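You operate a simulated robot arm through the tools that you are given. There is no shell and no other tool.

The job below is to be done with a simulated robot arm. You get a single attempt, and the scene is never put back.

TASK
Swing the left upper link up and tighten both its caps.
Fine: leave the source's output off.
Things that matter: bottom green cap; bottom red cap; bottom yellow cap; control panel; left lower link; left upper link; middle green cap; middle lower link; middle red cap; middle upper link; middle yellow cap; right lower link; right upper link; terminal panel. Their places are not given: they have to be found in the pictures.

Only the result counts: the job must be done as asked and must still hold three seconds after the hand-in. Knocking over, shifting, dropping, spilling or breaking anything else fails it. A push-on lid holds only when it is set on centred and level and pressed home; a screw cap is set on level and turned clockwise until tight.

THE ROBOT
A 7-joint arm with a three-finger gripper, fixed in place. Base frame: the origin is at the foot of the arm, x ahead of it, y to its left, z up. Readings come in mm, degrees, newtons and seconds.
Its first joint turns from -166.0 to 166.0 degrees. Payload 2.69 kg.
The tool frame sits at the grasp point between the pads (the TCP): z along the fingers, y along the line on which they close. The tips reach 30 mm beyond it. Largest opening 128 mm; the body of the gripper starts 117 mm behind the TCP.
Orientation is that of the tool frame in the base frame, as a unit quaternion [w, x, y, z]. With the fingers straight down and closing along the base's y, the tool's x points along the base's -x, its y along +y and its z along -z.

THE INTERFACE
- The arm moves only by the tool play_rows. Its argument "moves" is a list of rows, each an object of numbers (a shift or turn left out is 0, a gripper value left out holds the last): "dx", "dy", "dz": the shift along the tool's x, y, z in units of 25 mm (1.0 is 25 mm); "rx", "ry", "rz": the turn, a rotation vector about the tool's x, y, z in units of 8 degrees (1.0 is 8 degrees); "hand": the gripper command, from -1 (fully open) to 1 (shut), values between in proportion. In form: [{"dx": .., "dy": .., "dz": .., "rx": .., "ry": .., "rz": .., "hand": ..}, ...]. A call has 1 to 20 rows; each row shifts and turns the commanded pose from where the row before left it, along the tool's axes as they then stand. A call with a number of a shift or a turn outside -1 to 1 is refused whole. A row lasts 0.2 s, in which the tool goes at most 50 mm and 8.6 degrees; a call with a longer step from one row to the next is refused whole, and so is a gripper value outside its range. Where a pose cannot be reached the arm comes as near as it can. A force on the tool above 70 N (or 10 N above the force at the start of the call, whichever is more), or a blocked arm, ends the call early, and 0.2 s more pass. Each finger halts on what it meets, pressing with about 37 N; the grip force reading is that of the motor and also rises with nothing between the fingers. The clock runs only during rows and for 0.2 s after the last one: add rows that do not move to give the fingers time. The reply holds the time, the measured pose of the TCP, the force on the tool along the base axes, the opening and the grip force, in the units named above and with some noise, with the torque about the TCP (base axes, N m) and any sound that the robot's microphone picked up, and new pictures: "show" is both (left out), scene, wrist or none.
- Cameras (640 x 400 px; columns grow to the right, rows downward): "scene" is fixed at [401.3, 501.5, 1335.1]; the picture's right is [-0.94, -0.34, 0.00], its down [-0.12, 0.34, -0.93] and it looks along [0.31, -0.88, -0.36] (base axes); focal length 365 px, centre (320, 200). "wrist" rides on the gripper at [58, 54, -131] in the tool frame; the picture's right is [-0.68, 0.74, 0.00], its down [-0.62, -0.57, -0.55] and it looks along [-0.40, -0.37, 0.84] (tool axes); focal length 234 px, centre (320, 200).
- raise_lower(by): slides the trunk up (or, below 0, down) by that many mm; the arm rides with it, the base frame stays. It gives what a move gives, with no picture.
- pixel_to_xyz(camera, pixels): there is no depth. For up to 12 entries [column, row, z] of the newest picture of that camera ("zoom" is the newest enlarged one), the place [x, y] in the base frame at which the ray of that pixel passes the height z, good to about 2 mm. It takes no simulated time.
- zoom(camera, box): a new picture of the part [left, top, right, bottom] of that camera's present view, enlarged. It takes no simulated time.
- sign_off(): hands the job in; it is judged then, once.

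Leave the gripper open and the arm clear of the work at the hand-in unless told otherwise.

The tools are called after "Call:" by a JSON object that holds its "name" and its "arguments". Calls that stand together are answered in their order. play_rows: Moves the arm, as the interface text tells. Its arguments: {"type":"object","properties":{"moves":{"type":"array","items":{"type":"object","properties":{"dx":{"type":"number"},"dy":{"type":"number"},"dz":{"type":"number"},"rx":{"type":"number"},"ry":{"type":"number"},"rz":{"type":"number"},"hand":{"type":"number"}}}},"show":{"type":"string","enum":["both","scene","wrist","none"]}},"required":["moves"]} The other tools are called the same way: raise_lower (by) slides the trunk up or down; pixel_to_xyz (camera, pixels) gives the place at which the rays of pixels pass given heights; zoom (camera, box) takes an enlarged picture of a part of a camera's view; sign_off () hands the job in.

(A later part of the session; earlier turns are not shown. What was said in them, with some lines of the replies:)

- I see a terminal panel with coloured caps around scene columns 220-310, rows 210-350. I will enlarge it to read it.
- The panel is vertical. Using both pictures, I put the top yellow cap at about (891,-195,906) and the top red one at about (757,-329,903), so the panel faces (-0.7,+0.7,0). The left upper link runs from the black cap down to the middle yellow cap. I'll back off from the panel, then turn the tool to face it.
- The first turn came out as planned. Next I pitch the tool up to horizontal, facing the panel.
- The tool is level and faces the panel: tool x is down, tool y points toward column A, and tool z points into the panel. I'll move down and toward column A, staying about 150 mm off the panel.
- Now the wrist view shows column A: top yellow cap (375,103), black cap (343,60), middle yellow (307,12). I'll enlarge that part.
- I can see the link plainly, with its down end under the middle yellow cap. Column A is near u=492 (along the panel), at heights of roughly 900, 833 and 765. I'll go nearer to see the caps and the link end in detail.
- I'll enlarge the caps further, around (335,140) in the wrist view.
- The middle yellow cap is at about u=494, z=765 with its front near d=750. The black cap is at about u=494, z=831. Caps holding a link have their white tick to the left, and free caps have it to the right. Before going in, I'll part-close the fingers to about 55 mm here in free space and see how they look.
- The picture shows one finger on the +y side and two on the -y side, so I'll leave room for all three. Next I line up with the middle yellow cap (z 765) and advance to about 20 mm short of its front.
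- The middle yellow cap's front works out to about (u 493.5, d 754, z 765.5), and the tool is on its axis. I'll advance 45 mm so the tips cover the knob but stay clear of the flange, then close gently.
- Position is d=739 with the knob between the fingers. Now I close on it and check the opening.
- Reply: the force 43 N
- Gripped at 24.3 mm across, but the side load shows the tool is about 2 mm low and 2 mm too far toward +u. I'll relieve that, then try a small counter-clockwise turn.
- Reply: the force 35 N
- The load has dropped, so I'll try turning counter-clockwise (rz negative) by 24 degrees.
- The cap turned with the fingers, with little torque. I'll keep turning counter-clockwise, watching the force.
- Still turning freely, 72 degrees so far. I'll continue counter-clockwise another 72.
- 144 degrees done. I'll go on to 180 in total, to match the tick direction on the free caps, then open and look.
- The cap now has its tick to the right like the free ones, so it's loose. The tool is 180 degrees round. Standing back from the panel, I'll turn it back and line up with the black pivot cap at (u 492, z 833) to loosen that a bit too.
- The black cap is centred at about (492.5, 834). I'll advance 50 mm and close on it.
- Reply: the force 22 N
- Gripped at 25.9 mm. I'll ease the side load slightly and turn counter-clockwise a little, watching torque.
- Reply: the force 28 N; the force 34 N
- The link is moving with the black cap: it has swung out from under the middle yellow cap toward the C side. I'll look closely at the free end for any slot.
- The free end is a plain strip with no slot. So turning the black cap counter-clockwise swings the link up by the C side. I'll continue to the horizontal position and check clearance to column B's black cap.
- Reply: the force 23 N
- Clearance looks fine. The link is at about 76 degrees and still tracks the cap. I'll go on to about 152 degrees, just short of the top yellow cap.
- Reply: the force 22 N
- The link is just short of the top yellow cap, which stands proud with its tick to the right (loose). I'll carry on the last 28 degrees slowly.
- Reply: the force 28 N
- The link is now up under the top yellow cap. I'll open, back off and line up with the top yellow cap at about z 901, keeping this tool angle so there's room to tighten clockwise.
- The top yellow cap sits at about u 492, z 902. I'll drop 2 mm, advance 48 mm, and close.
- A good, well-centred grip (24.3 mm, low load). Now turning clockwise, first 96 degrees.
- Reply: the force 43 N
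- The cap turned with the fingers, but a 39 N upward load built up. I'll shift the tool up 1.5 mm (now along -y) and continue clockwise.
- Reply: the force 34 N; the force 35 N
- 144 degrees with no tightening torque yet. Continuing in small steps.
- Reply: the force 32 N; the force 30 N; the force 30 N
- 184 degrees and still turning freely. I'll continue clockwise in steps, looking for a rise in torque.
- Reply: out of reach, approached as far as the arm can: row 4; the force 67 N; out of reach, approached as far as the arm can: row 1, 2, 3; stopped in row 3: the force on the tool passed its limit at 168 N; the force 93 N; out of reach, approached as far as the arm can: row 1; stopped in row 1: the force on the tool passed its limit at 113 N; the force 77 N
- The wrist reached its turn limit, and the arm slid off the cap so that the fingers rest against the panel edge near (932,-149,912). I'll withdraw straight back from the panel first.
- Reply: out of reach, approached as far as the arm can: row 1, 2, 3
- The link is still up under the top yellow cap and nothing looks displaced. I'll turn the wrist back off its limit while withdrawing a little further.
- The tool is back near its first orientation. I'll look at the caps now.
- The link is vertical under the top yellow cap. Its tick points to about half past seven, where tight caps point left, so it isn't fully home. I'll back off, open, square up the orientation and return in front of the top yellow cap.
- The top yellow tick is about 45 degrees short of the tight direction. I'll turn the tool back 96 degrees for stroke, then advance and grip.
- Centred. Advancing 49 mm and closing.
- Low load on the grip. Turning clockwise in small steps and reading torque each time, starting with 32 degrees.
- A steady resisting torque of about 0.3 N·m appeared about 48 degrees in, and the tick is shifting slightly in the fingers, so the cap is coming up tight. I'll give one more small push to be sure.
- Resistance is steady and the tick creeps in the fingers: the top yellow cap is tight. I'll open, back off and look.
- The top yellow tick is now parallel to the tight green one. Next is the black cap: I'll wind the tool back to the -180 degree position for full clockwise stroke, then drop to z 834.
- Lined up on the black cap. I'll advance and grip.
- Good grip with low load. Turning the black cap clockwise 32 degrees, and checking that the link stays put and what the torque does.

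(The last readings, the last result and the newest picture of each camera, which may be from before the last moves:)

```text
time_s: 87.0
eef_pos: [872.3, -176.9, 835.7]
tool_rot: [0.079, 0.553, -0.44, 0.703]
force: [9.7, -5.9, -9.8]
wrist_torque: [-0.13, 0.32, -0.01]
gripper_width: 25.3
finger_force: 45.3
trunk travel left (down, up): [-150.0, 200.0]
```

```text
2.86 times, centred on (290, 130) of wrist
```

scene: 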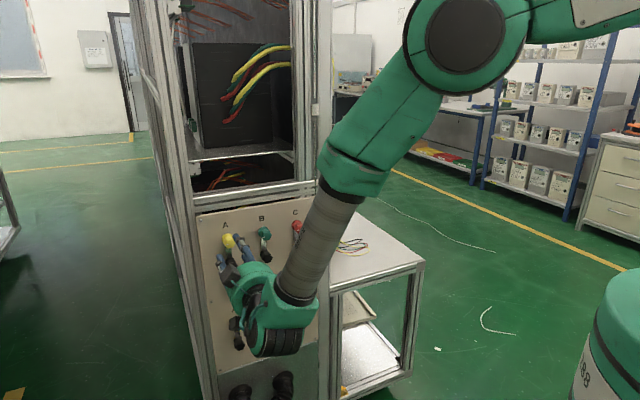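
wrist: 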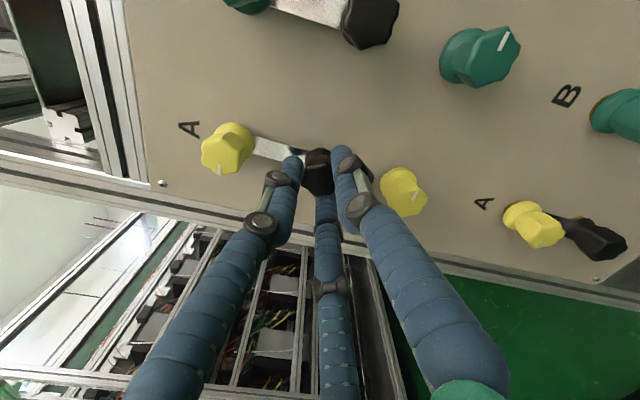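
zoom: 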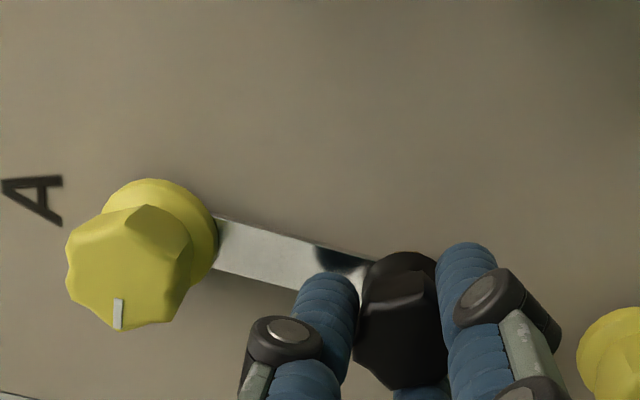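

The link stays clamped under yellow while the black cap turns, with about 0.3 N·m of resistance. I'll continue in steps.

Call:
{"name": "play_rows", "arguments": {"moves": [{"rz": 0.5}, {"rz": 0.5}, {"rz": 0.5}, {"rz": 0.5}, {}], "show": "wrist"}}

Call:
{"name": "zoom", "arguments": {"camera": "wrist", "box": [260, 110, 380, 230]}}

Call:
{"name": "play_rows", "arguments": {"moves": [{"rz": 0.5}, {"rz": 0.5}, {"rz": 0.5}, {"rz": 0.5}, {}], "show": "wrist"}}

Call:
{"name": "zoom", "arguments": {"camera": "wrist", "box": [260, 110, 380, 230]}}

```text
time_s: 88.2
eef_pos: [871.9, -175.5, 835.6]
tool_rot: [-0.02, 0.487, -0.512, 0.707]
force: [1.2, 0.7, -7.2]
wrist_torque: [-0.14, 0.29, 0.02]
gripper_width: 25.5
finger_force: 45.0
trunk travel left (down, up): [-150.0, 200.0]
```

wrist: 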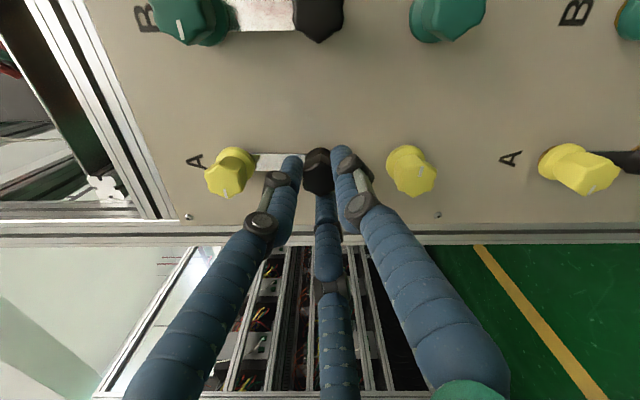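

```text
3.33 times, centred on (320, 170) of wrist
```

zoom: 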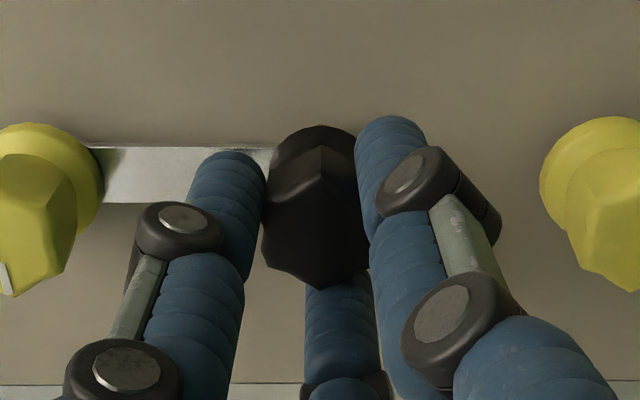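

```text
time_s: 89.4
eef_pos: [873.1, -176.0, 835.3]
tool_rot: [-0.118, 0.411, -0.575, 0.698]
force: [-2.0, 9.6, -8.4]
wrist_torque: [-0.03, 0.31, 0.17]
gripper_width: 25.4
finger_force: 45.6
trunk travel left (down, up): [-150.0, 200.0]
```

wrist: 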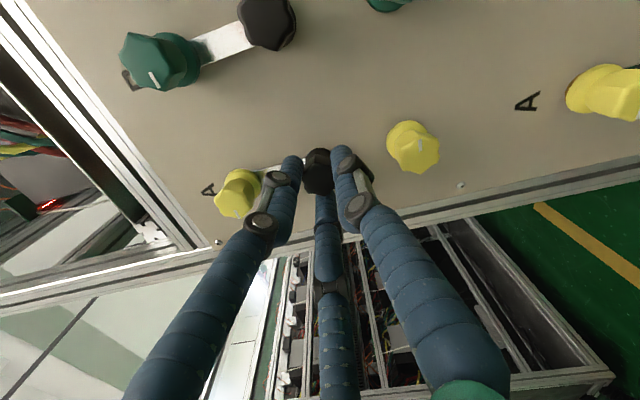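

```text
3.33 times, centred on (320, 170) of wrist
```

zoom: 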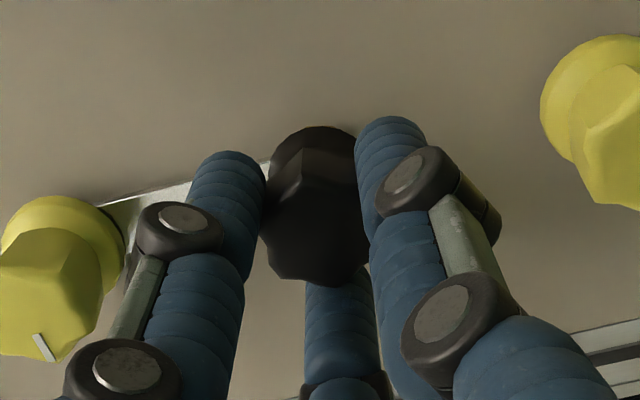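

Resistance is steady at about 0.3 N·m and the black cap's ridge shifts between the fingers, which suggests it's at its stop. To be certain, I'll keep turning clockwise and watch whether the cap slips or follows.

Call:
{"name": "play_rows", "arguments": {"moves": [{"rz": 0.5}, {"rz": 0.5}, {"rz": 0.5}, {"rz": 0.5}, {}], "show": "wrist"}}

Call:
{"name": "zoom", "arguments": {"camera": "wrist", "box": [290, 130, 350, 200]}}

Call:
{"name": "play_rows", "arguments": {"moves": [{"rz": 0.5}, {"rz": 0.5}, {"rz": 0.5}, {"rz": 0.5}, {}], "show": "wrist"}}

Call:
{"name": "zoom", "arguments": {"camera": "wrist", "box": [290, 130, 350, 200]}}

```text
time_s: 90.6
eef_pos: [872.4, -176.0, 835.8]
tool_rot: [-0.214, 0.326, -0.626, 0.675]
force: [8.8, -0.7, -9.5]
wrist_torque: [-0.14, 0.22, 0.16]
gripper_width: 25.4
finger_force: 45.3
trunk travel left (down, up): [-150.0, 200.0]
```

wrist: 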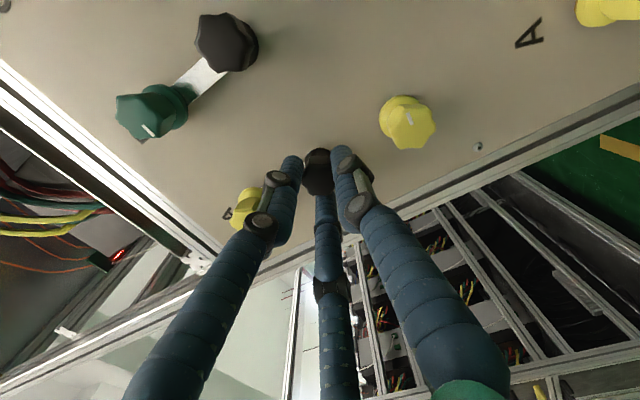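

```text
5.71 times, centred on (320, 165) of wrist
```

zoom: 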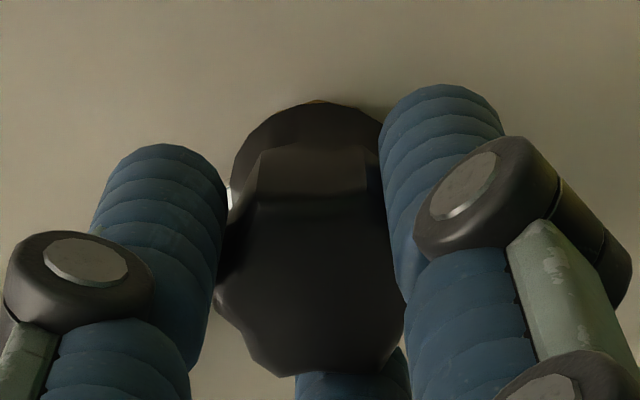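

```text
time_s: 91.8
eef_pos: [871.8, -176.1, 835.5]
tool_rot: [0.305, -0.236, 0.666, -0.638]
force: [2.8, -1.7, -4.0]
wrist_torque: [-0.16, 0.28, -0.01]
gripper_width: 25.5
finger_force: 44.4
trunk travel left (down, up): [-150.0, 200.0]
```

wrist: 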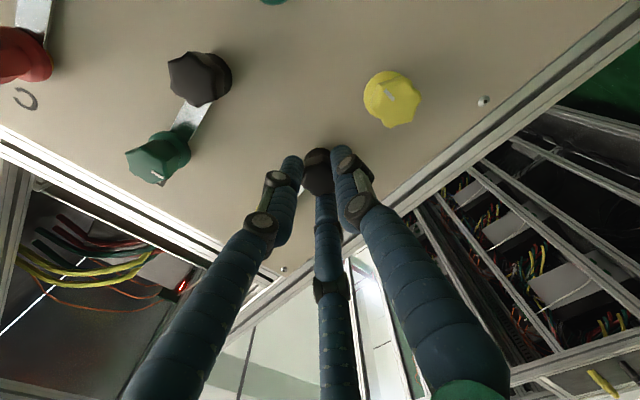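

```text
5.71 times, centred on (320, 165) of wrist
```

zoom: 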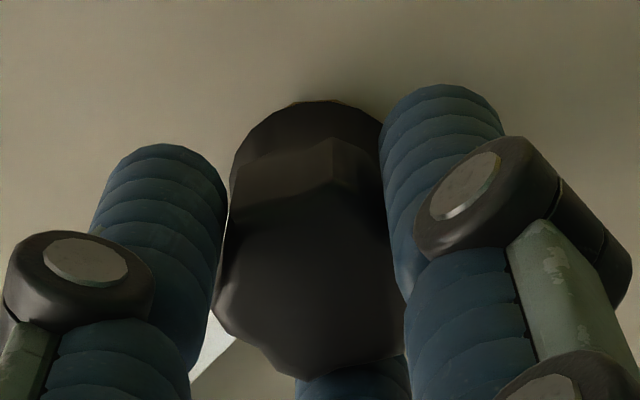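

The cap's ridge keeps shifting against the fingers while I turn, so it no longer follows clockwise. As a check that this is a real stop and not just rubbing, I'll try a small 12-degree counter-clockwise turn and read the torque, then retighten.

Call:
{"name": "play_rows", "arguments": {"moves": [{"rz": -0.5}, {"rz": -0.5}, {"rz": -0.5}, {}], "show": "wrist"}}

Call:
{"name": "zoom", "arguments": {"camera": "wrist", "box": [290, 130, 350, 200]}}

```text
time_s: 92.8
eef_pos: [872.2, -176.5, 835.6]
tool_rot: [-0.237, 0.305, -0.638, 0.666]
force: [3.0, -0.9, -7.3]
wrist_torque: [0.29, -0.1, 0.01]
gripper_width: 25.4
finger_force: 44.5
trunk travel left (down, up): [-150.0, 200.0]
```

wrist: 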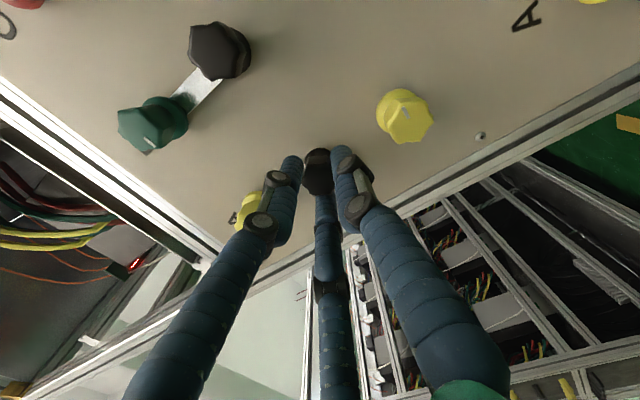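

```text
5.71 times, centred on (320, 165) of wrist
```

zoom: 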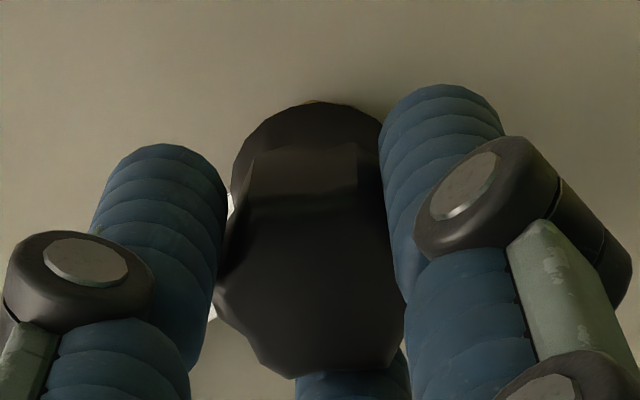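

Torque is about 0.3 N·m both ways, and the cap doesn't move relative to the panel either way. I'll retighten clockwise those few degrees, release, and return to the same viewpoint as before the grip to compare the black cap's lobe angle.

Call:
{"name": "play_rows", "arguments": {"moves": [{"rz": 0.5}, {"rz": 0.5}, {"rz": 0.5}, {"rz": 0.5}, {"hand": 0.14}, {"hand": 0.14}, {"dz": -0.65}, {"dz": -0.65}, {"dz": -0.65}, {}], "show": "both"}}

Call:
{"name": "zoom", "arguments": {"camera": "scene", "box": [205, 222, 285, 282]}}

Call:
{"name": "zoom", "arguments": {"camera": "wrist", "box": [180, 50, 400, 200]}}

```text
time_s: 95.0
eef_pos: [836.5, -142.0, 834.7]
tool_rot: [0.329, -0.212, 0.674, -0.627]
force: [0.0, 0.7, -0.3]
wrist_torque: [0.03, 0.01, -0.02]
gripper_width: 55.5
finger_force: 0.1
trunk travel left (down, up): [-150.0, 200.0]
```

scene: 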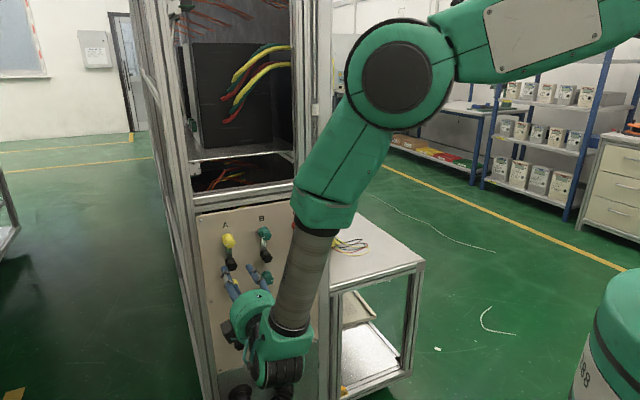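
wrist: 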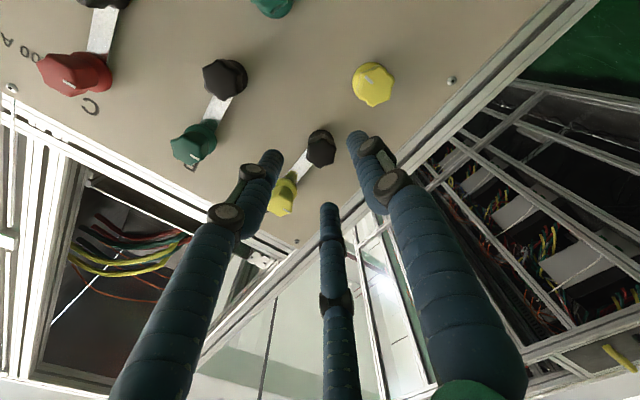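

```text
6.67 times, centred on (245, 252) of scene
```

zoom: 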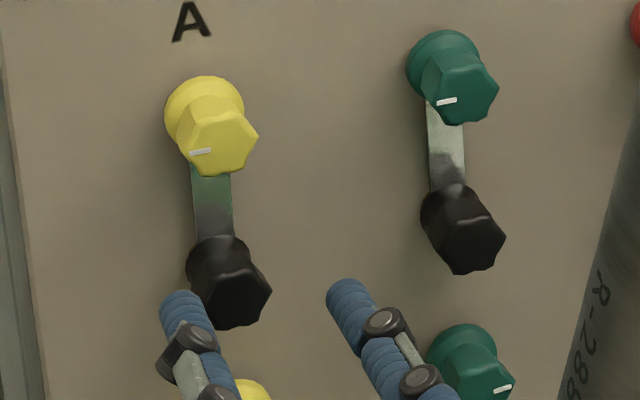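

```text
2.67 times, centred on (290, 125) of wrist
```

zoom: 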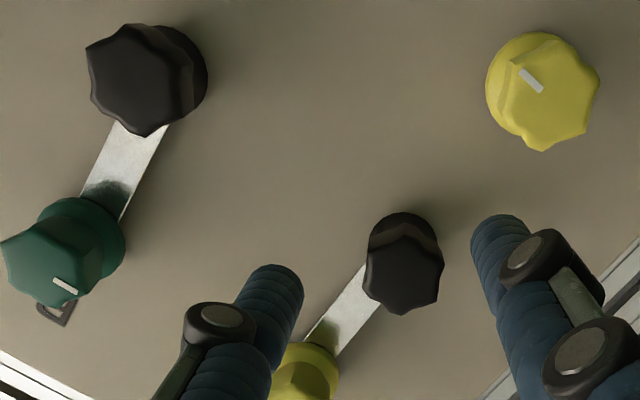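

Comparing with earlier views, the black knob hasn't moved relative to the link. It's fixed to the link as its pivot knob, or already solid, and won't turn further at full grip torque. The thing list is alphabetical and seems to stop just before "top … cap", and it has no black caps. So the link's two caps are the top yellow and the middle yellow. The middle yellow was tight at the start and I loosened it, so it should be tightened back. I'll turn the tool to about -200 degrees for stroke and go to z 766.

Call:
{"name": "play_rows", "arguments": {"moves": [{"rz": -1, "hand": 0.22}, {"rz": -1}, {"rz": -1}, {"rz": -1}, {"rz": -1}, {"rz": -1}, {"rz": -1}, {"rz": -1}, {"rz": -1}, {"rz": -1}, {"rz": -1}, {"rz": -1}, {"rz": -0.7}, {}], "show": "none"}}

```text
time_s: 98.0
eef_pos: [838.2, -142.1, 836.2]
tool_rot: [0.278, 0.656, -0.261, 0.651]
force: [0.5, -0.1, -0.1]
wrist_torque: [0.01, -0.02, 0.01]
gripper_width: 50.1
finger_force: 0.1
trunk travel left (down, up): [-150.0, 200.0]
```

Call:
{"name": "play_rows", "arguments": {"moves": [{"dx": -0.93}, {"dx": -0.93}, {"dx": -0.93}, {"rz": -0.9}, {"rz": -0.9}, {"rz": -0.7}, {}], "show": "wrist"}}

Call:
{"name": "zoom", "arguments": {"camera": "wrist", "box": [220, 70, 440, 210]}}

```text
time_s: 99.6
eef_pos: [836.5, -144.1, 765.2]
tool_rot: [0.389, 0.691, -0.143, 0.592]
force: [-0.4, -0.4, 0.1]
wrist_torque: [-0.02, 0.01, -0.02]
gripper_width: 50.0
finger_force: 0.1
trunk travel left (down, up): [-150.0, 200.0]
```

wrist: 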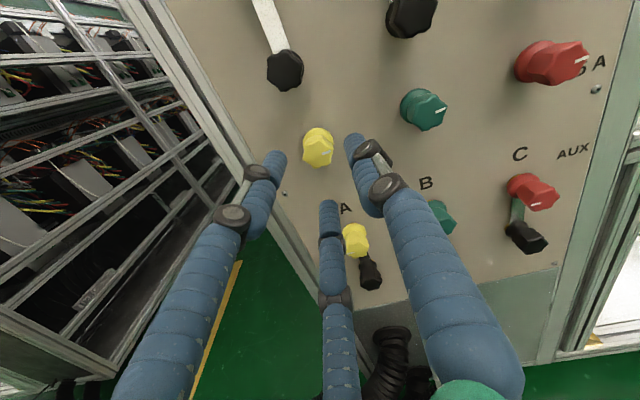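

```text
2.86 times, centred on (330, 140) of wrist
```

zoom: 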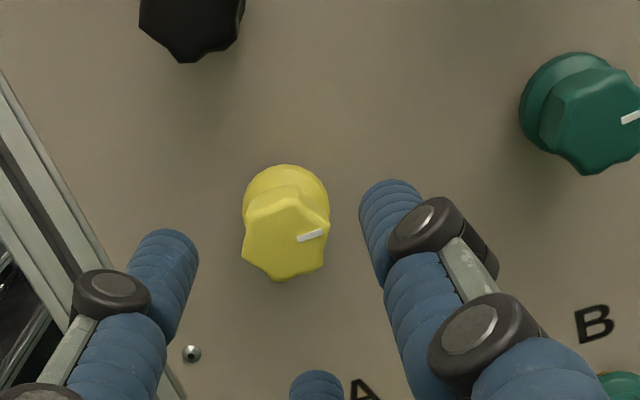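

The middle yellow cap is well in view with its tick to the right. I'll correct about 2.6 mm sideways and 1 mm up, advance and grip.

Call:
{"name": "play_rows", "arguments": {"moves": [{"dx": 0.08, "dy": -0.08, "dz": 0.6}, {"dz": 0.65}, {"dz": 0.65}, {"hand": 0.5}, {"hand": 0.7}, {"hand": 1}, {"hand": 1}, {}], "show": "none"}}

```text
time_s: 101.4
eef_pos: [870.8, -175.3, 766.1]
tool_rot: [0.389, 0.691, -0.145, 0.591]
force: [-13.4, -23.0, 4.5]
wrist_torque: [-0.2, -0.12, -0.73]
gripper_width: 24.2
finger_force: 44.9
trunk travel left (down, up): [-150.0, 200.0]
```

A little side load, so I'll ease it by 1 mm and start turning clockwise.

Call:
{"name": "play_rows", "arguments": {"moves": [{"dx": -0.02, "dy": 0.05}, {"rz": 0.6}, {"rz": 0.6}, {"rz": 0.6}, {"rz": 0.6}, {"rz": 0.6}, {"rz": 0.6}, {"rz": 0.6}, {"rz": 0.6}, {"rz": 0.6}, {"rz": 0.6}, {}], "show": "none"}}

Call:
{"name": "play_rows", "arguments": {"moves": [{"rz": 0.6}, {"rz": 0.6}, {"rz": 0.6}, {"rz": 0.6}, {"rz": 0.6}, {"rz": 0.6}, {"rz": 0.6}, {"rz": 0.6}, {"rz": 0.6}, {"rz": 0.6}, {}], "show": "none"}}

Call:
{"name": "play_rows", "arguments": {"moves": [{"rz": 0.6}, {"rz": 0.6}, {"rz": 0.6}, {"rz": 0.6}, {"rz": 0.6}, {"rz": 0.6}, {"rz": 0.6}, {"rz": 0.6}, {"rz": 0.6}, {"rz": 0.6}, {}], "show": "wrist"}}

Call:
{"name": "zoom", "arguments": {"camera": "wrist", "box": [220, 90, 440, 230]}}

```text
time_s: 104.0
eef_pos: [870.8, -174.9, 766.8]
tool_rot: [0.114, 0.573, -0.413, 0.699]
force: [6.6, 15.1, -3.1]
wrist_torque: [0.07, 0.07, 0.32]
gripper_width: 24.6
finger_force: 44.2
trunk travel left (down, up): [-150.0, 200.0]
```

```text
time_s: 106.4
eef_pos: [871.1, -174.3, 767.6]
tool_rot: [-0.18, 0.357, -0.609, 0.685]
force: [16.1, 1.8, -0.7]
wrist_torque: [-0.18, -0.18, 0.03]
gripper_width: 24.3
finger_force: 44.8
trunk travel left (down, up): [-150.0, 200.0]
```

```text
time_s: 108.8
eef_pos: [871.6, -175.3, 766.5]
tool_rot: [0.443, -0.077, 0.702, -0.552]
force: [5.3, 14.9, 0.7]
wrist_torque: [0.1, 0.08, 0.26]
gripper_width: 24.6
finger_force: 45.0
trunk travel left (down, up): [-150.0, 200.0]
```

wrist: 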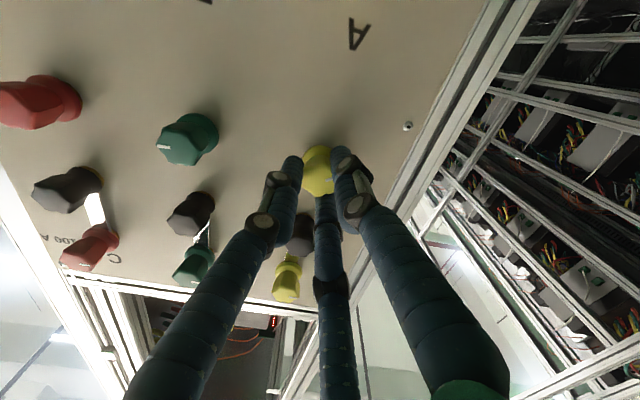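

```text
2.86 times, centred on (330, 160) of wrist
```

zoom: 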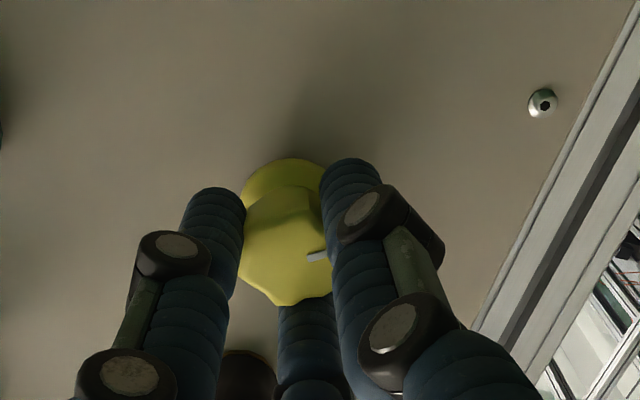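

144 degrees clockwise with no stop yet, and the roll is about -58, so there's still room. Continuing in small steps to find the stop.

Call:
{"name": "play_rows", "arguments": {"moves": [{"rz": 0.5}, {"rz": 0.5}, {"rz": 0.5}, {"rz": 0.5}, {"rz": 0.5}, {}], "show": "none"}}

Call:
{"name": "play_rows", "arguments": {"moves": [{"rz": 0.5}, {"rz": 0.5}, {"rz": 0.5}, {}], "show": "none"}}

Call:
{"name": "play_rows", "arguments": {"moves": [{"rz": 0.5}, {"rz": 0.5}, {}], "show": "wrist"}}

Call:
{"name": "zoom", "arguments": {"camera": "wrist", "box": [220, 90, 440, 230]}}

```text
time_s: 110.2
eef_pos: [870.0, -175.1, 766.3]
tool_rot: [0.532, 0.047, 0.704, -0.467]
force: [13.7, 4.6, -4.2]
wrist_torque: [-0.05, -0.06, 0.04]
gripper_width: 24.4
finger_force: 44.8
trunk travel left (down, up): [-150.0, 200.0]
```

```text
time_s: 111.2
eef_pos: [871.3, -176.0, 767.6]
tool_rot: [0.578, 0.119, 0.696, -0.408]
force: [9.3, 8.2, -2.6]
wrist_torque: [-0.11, -0.09, 0.16]
gripper_width: 24.4
finger_force: 44.6
trunk travel left (down, up): [-150.0, 200.0]
```

```text
time_s: 112.0
eef_pos: [871.1, -175.3, 766.7]
tool_rot: [0.606, 0.167, 0.686, -0.367]
force: [12.1, -0.4, 1.2]
wrist_torque: [-0.27, 0.27, 0.02]
gripper_width: 24.4
finger_force: 44.7
trunk travel left (down, up): [-150.0, 200.0]
```

wrist: 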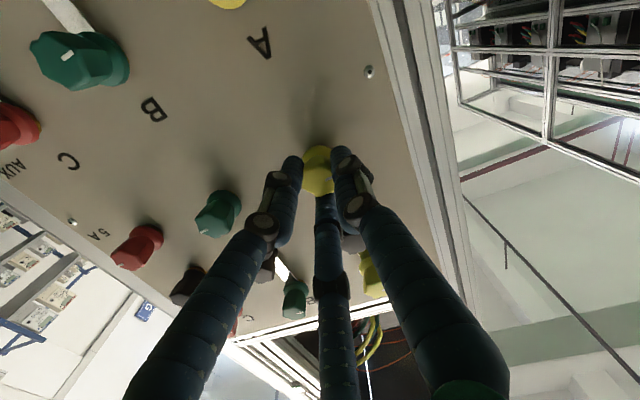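

```text
2.86 times, centred on (330, 160) of wrist
```

zoom: 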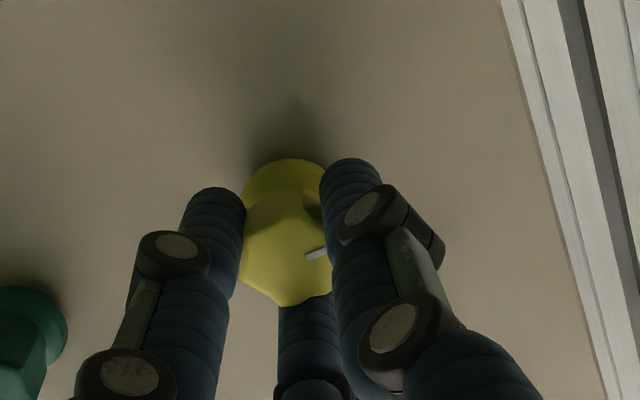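

Torque jumped to about 0.38 N·m after 184 degrees: the stop is reached. I'll push 8 degrees more to be sure it's firm, then release and back off.

Call:
{"name": "play_rows", "arguments": {"moves": [{"rz": 0.5}, {"rz": 0.5}, {}], "show": "none"}}

Call:
{"name": "play_rows", "arguments": {"moves": [{"hand": 0.14}, {"hand": 0.14}, {"dz": -0.65}, {"dz": -0.65}, {"dz": -0.65}, {"dz": -0.8}, {"dz": -0.8}, {}], "show": "both"}}

Call:
{"name": "zoom", "arguments": {"camera": "wrist", "box": [220, 40, 440, 200]}}

Call:
{"name": "zoom", "arguments": {"camera": "scene", "box": [205, 222, 300, 310]}}

```text
time_s: 112.8
eef_pos: [871.0, -174.7, 766.8]
tool_rot: [0.63, 0.214, 0.673, -0.324]
force: [7.4, -0.5, 5.4]
wrist_torque: [-0.36, 0.12, 0.05]
gripper_width: 24.2
finger_force: 45.2
trunk travel left (down, up): [-150.0, 200.0]
```

```text
time_s: 114.6
eef_pos: [807.5, -111.9, 767.3]
tool_rot: [0.63, 0.214, 0.673, -0.323]
force: [0.2, 0.2, 0.6]
wrist_torque: [-0.01, 0.0, 0.03]
gripper_width: 55.4
finger_force: 0.0
trunk travel left (down, up): [-150.0, 200.0]
```

scene: 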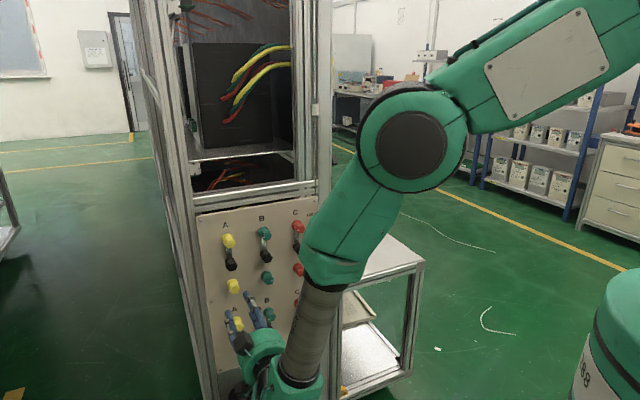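
wrist: 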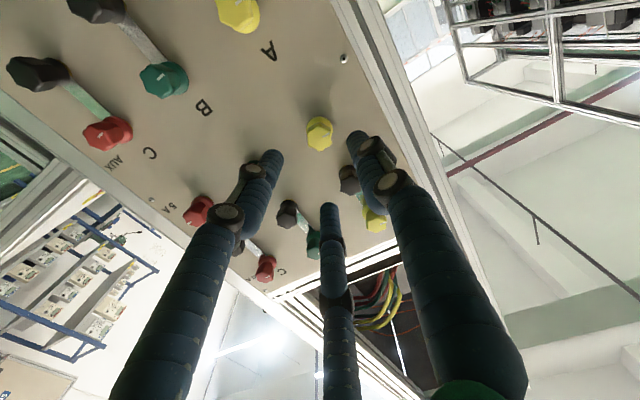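

```text
2.50 times, centred on (330, 120) of wrist
```

zoom: 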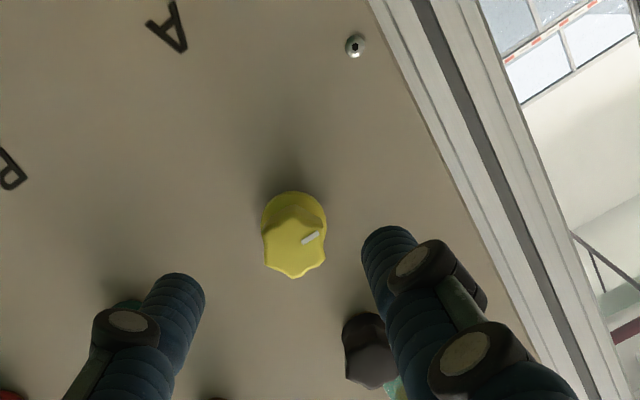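

```text
4.55 times, centred on (252, 266) of scene
```

zoom: 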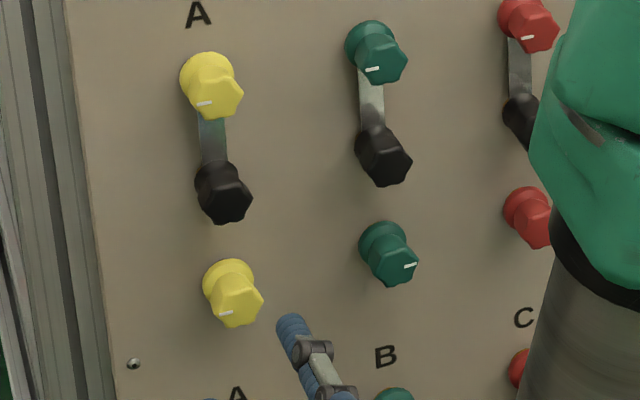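

Top and middle yellow ticks both point left like the tight green one, and the link stands straight up, matching column B. I'll retreat further and open the hand fully, then take a last look.

Call:
{"name": "play_rows", "arguments": {"moves": [{"dz": -0.8}, {"dz": -0.8}, {"dz": -0.8}, {"dz": -0.8}, {"dz": -0.8}, {"hand": -1}, {"hand": -1}, {"hand": -1}, {}], "show": "both"}}

Call:
{"name": "zoom", "arguments": {"camera": "scene", "box": [195, 205, 325, 355]}}

Call:
{"name": "zoom", "arguments": {"camera": "wrist", "box": [200, 40, 420, 220]}}

```text
time_s: 116.6
eef_pos: [735.6, -42.4, 765.3]
tool_rot: [0.63, 0.215, 0.673, -0.324]
force: [0.0, 0.3, -0.6]
wrist_torque: [-0.01, -0.02, 0.01]
gripper_width: 127.8
finger_force: 0.0
trunk travel left (down, up): [-150.0, 200.0]
```

scene: 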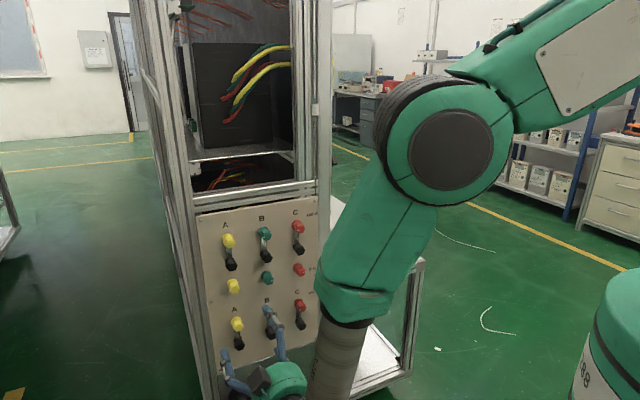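
wrist: 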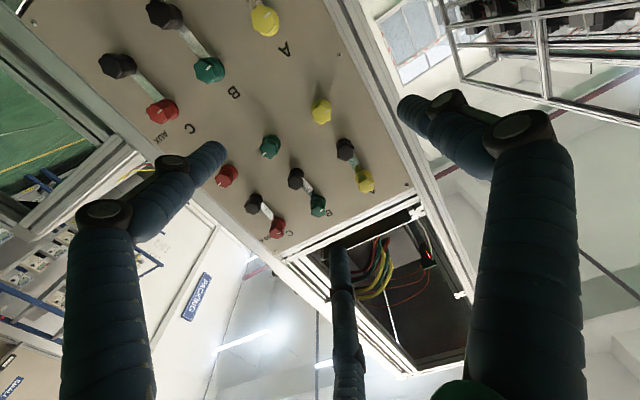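

```text
2.67 times, centred on (260, 280) of scene
```

zoom: 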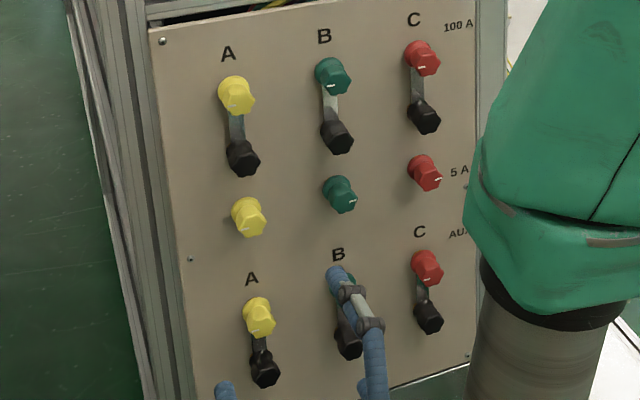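

```text
2.22 times, centred on (310, 130) of wrist
```

zoom: 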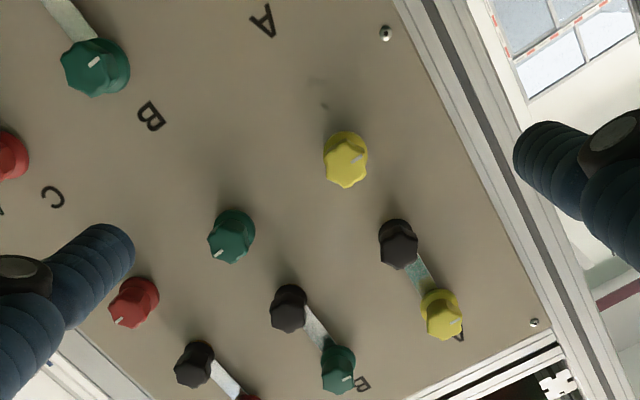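

The left upper link is up and parallel to its neighbours. Both yellow caps are tight, the other links and caps look as they did at the start, and the hand is open and clear. I left the source alone. Handing in.

Call:
{"name": "sign_off", "arguments": {}}

```text
The job is handed in.
```

I swung the left upper link up and tightened the top and middle yellow caps to their stops. I handed the job in without a pass or fail coming back.

- **Link:** it now runs from its black pivot knob up to the top yellow cap and stands parallel to the two links beside it.
- **Caps:** I took "both its caps" to mean the top and middle yellow ones. I loosened the middle cap to free the link, then tightened both clockwise until they stopped, at about 0.3–0.4 N·m. Both ticks now point left, like the other tight caps.
- **Black knob:** I could not turn it either way at full grip once the link was clamped. I treated it as part of the link. If it was meant to be one of the two caps, it is only as tight as it was at the start.
- **Slip during the job:** while I was tightening the top yellow cap, the wrist reached its turning limit. The fingers slid off and hit the edge of the panel, with the force peaking at 168 N. I saw no damage or movement in the pictures afterwards, and I re-gripped the cap and tightened it fully.
- **Everything else:** the other links and caps look as they did at the start, and I left the source alone. The gripper is open and clear of the panel.
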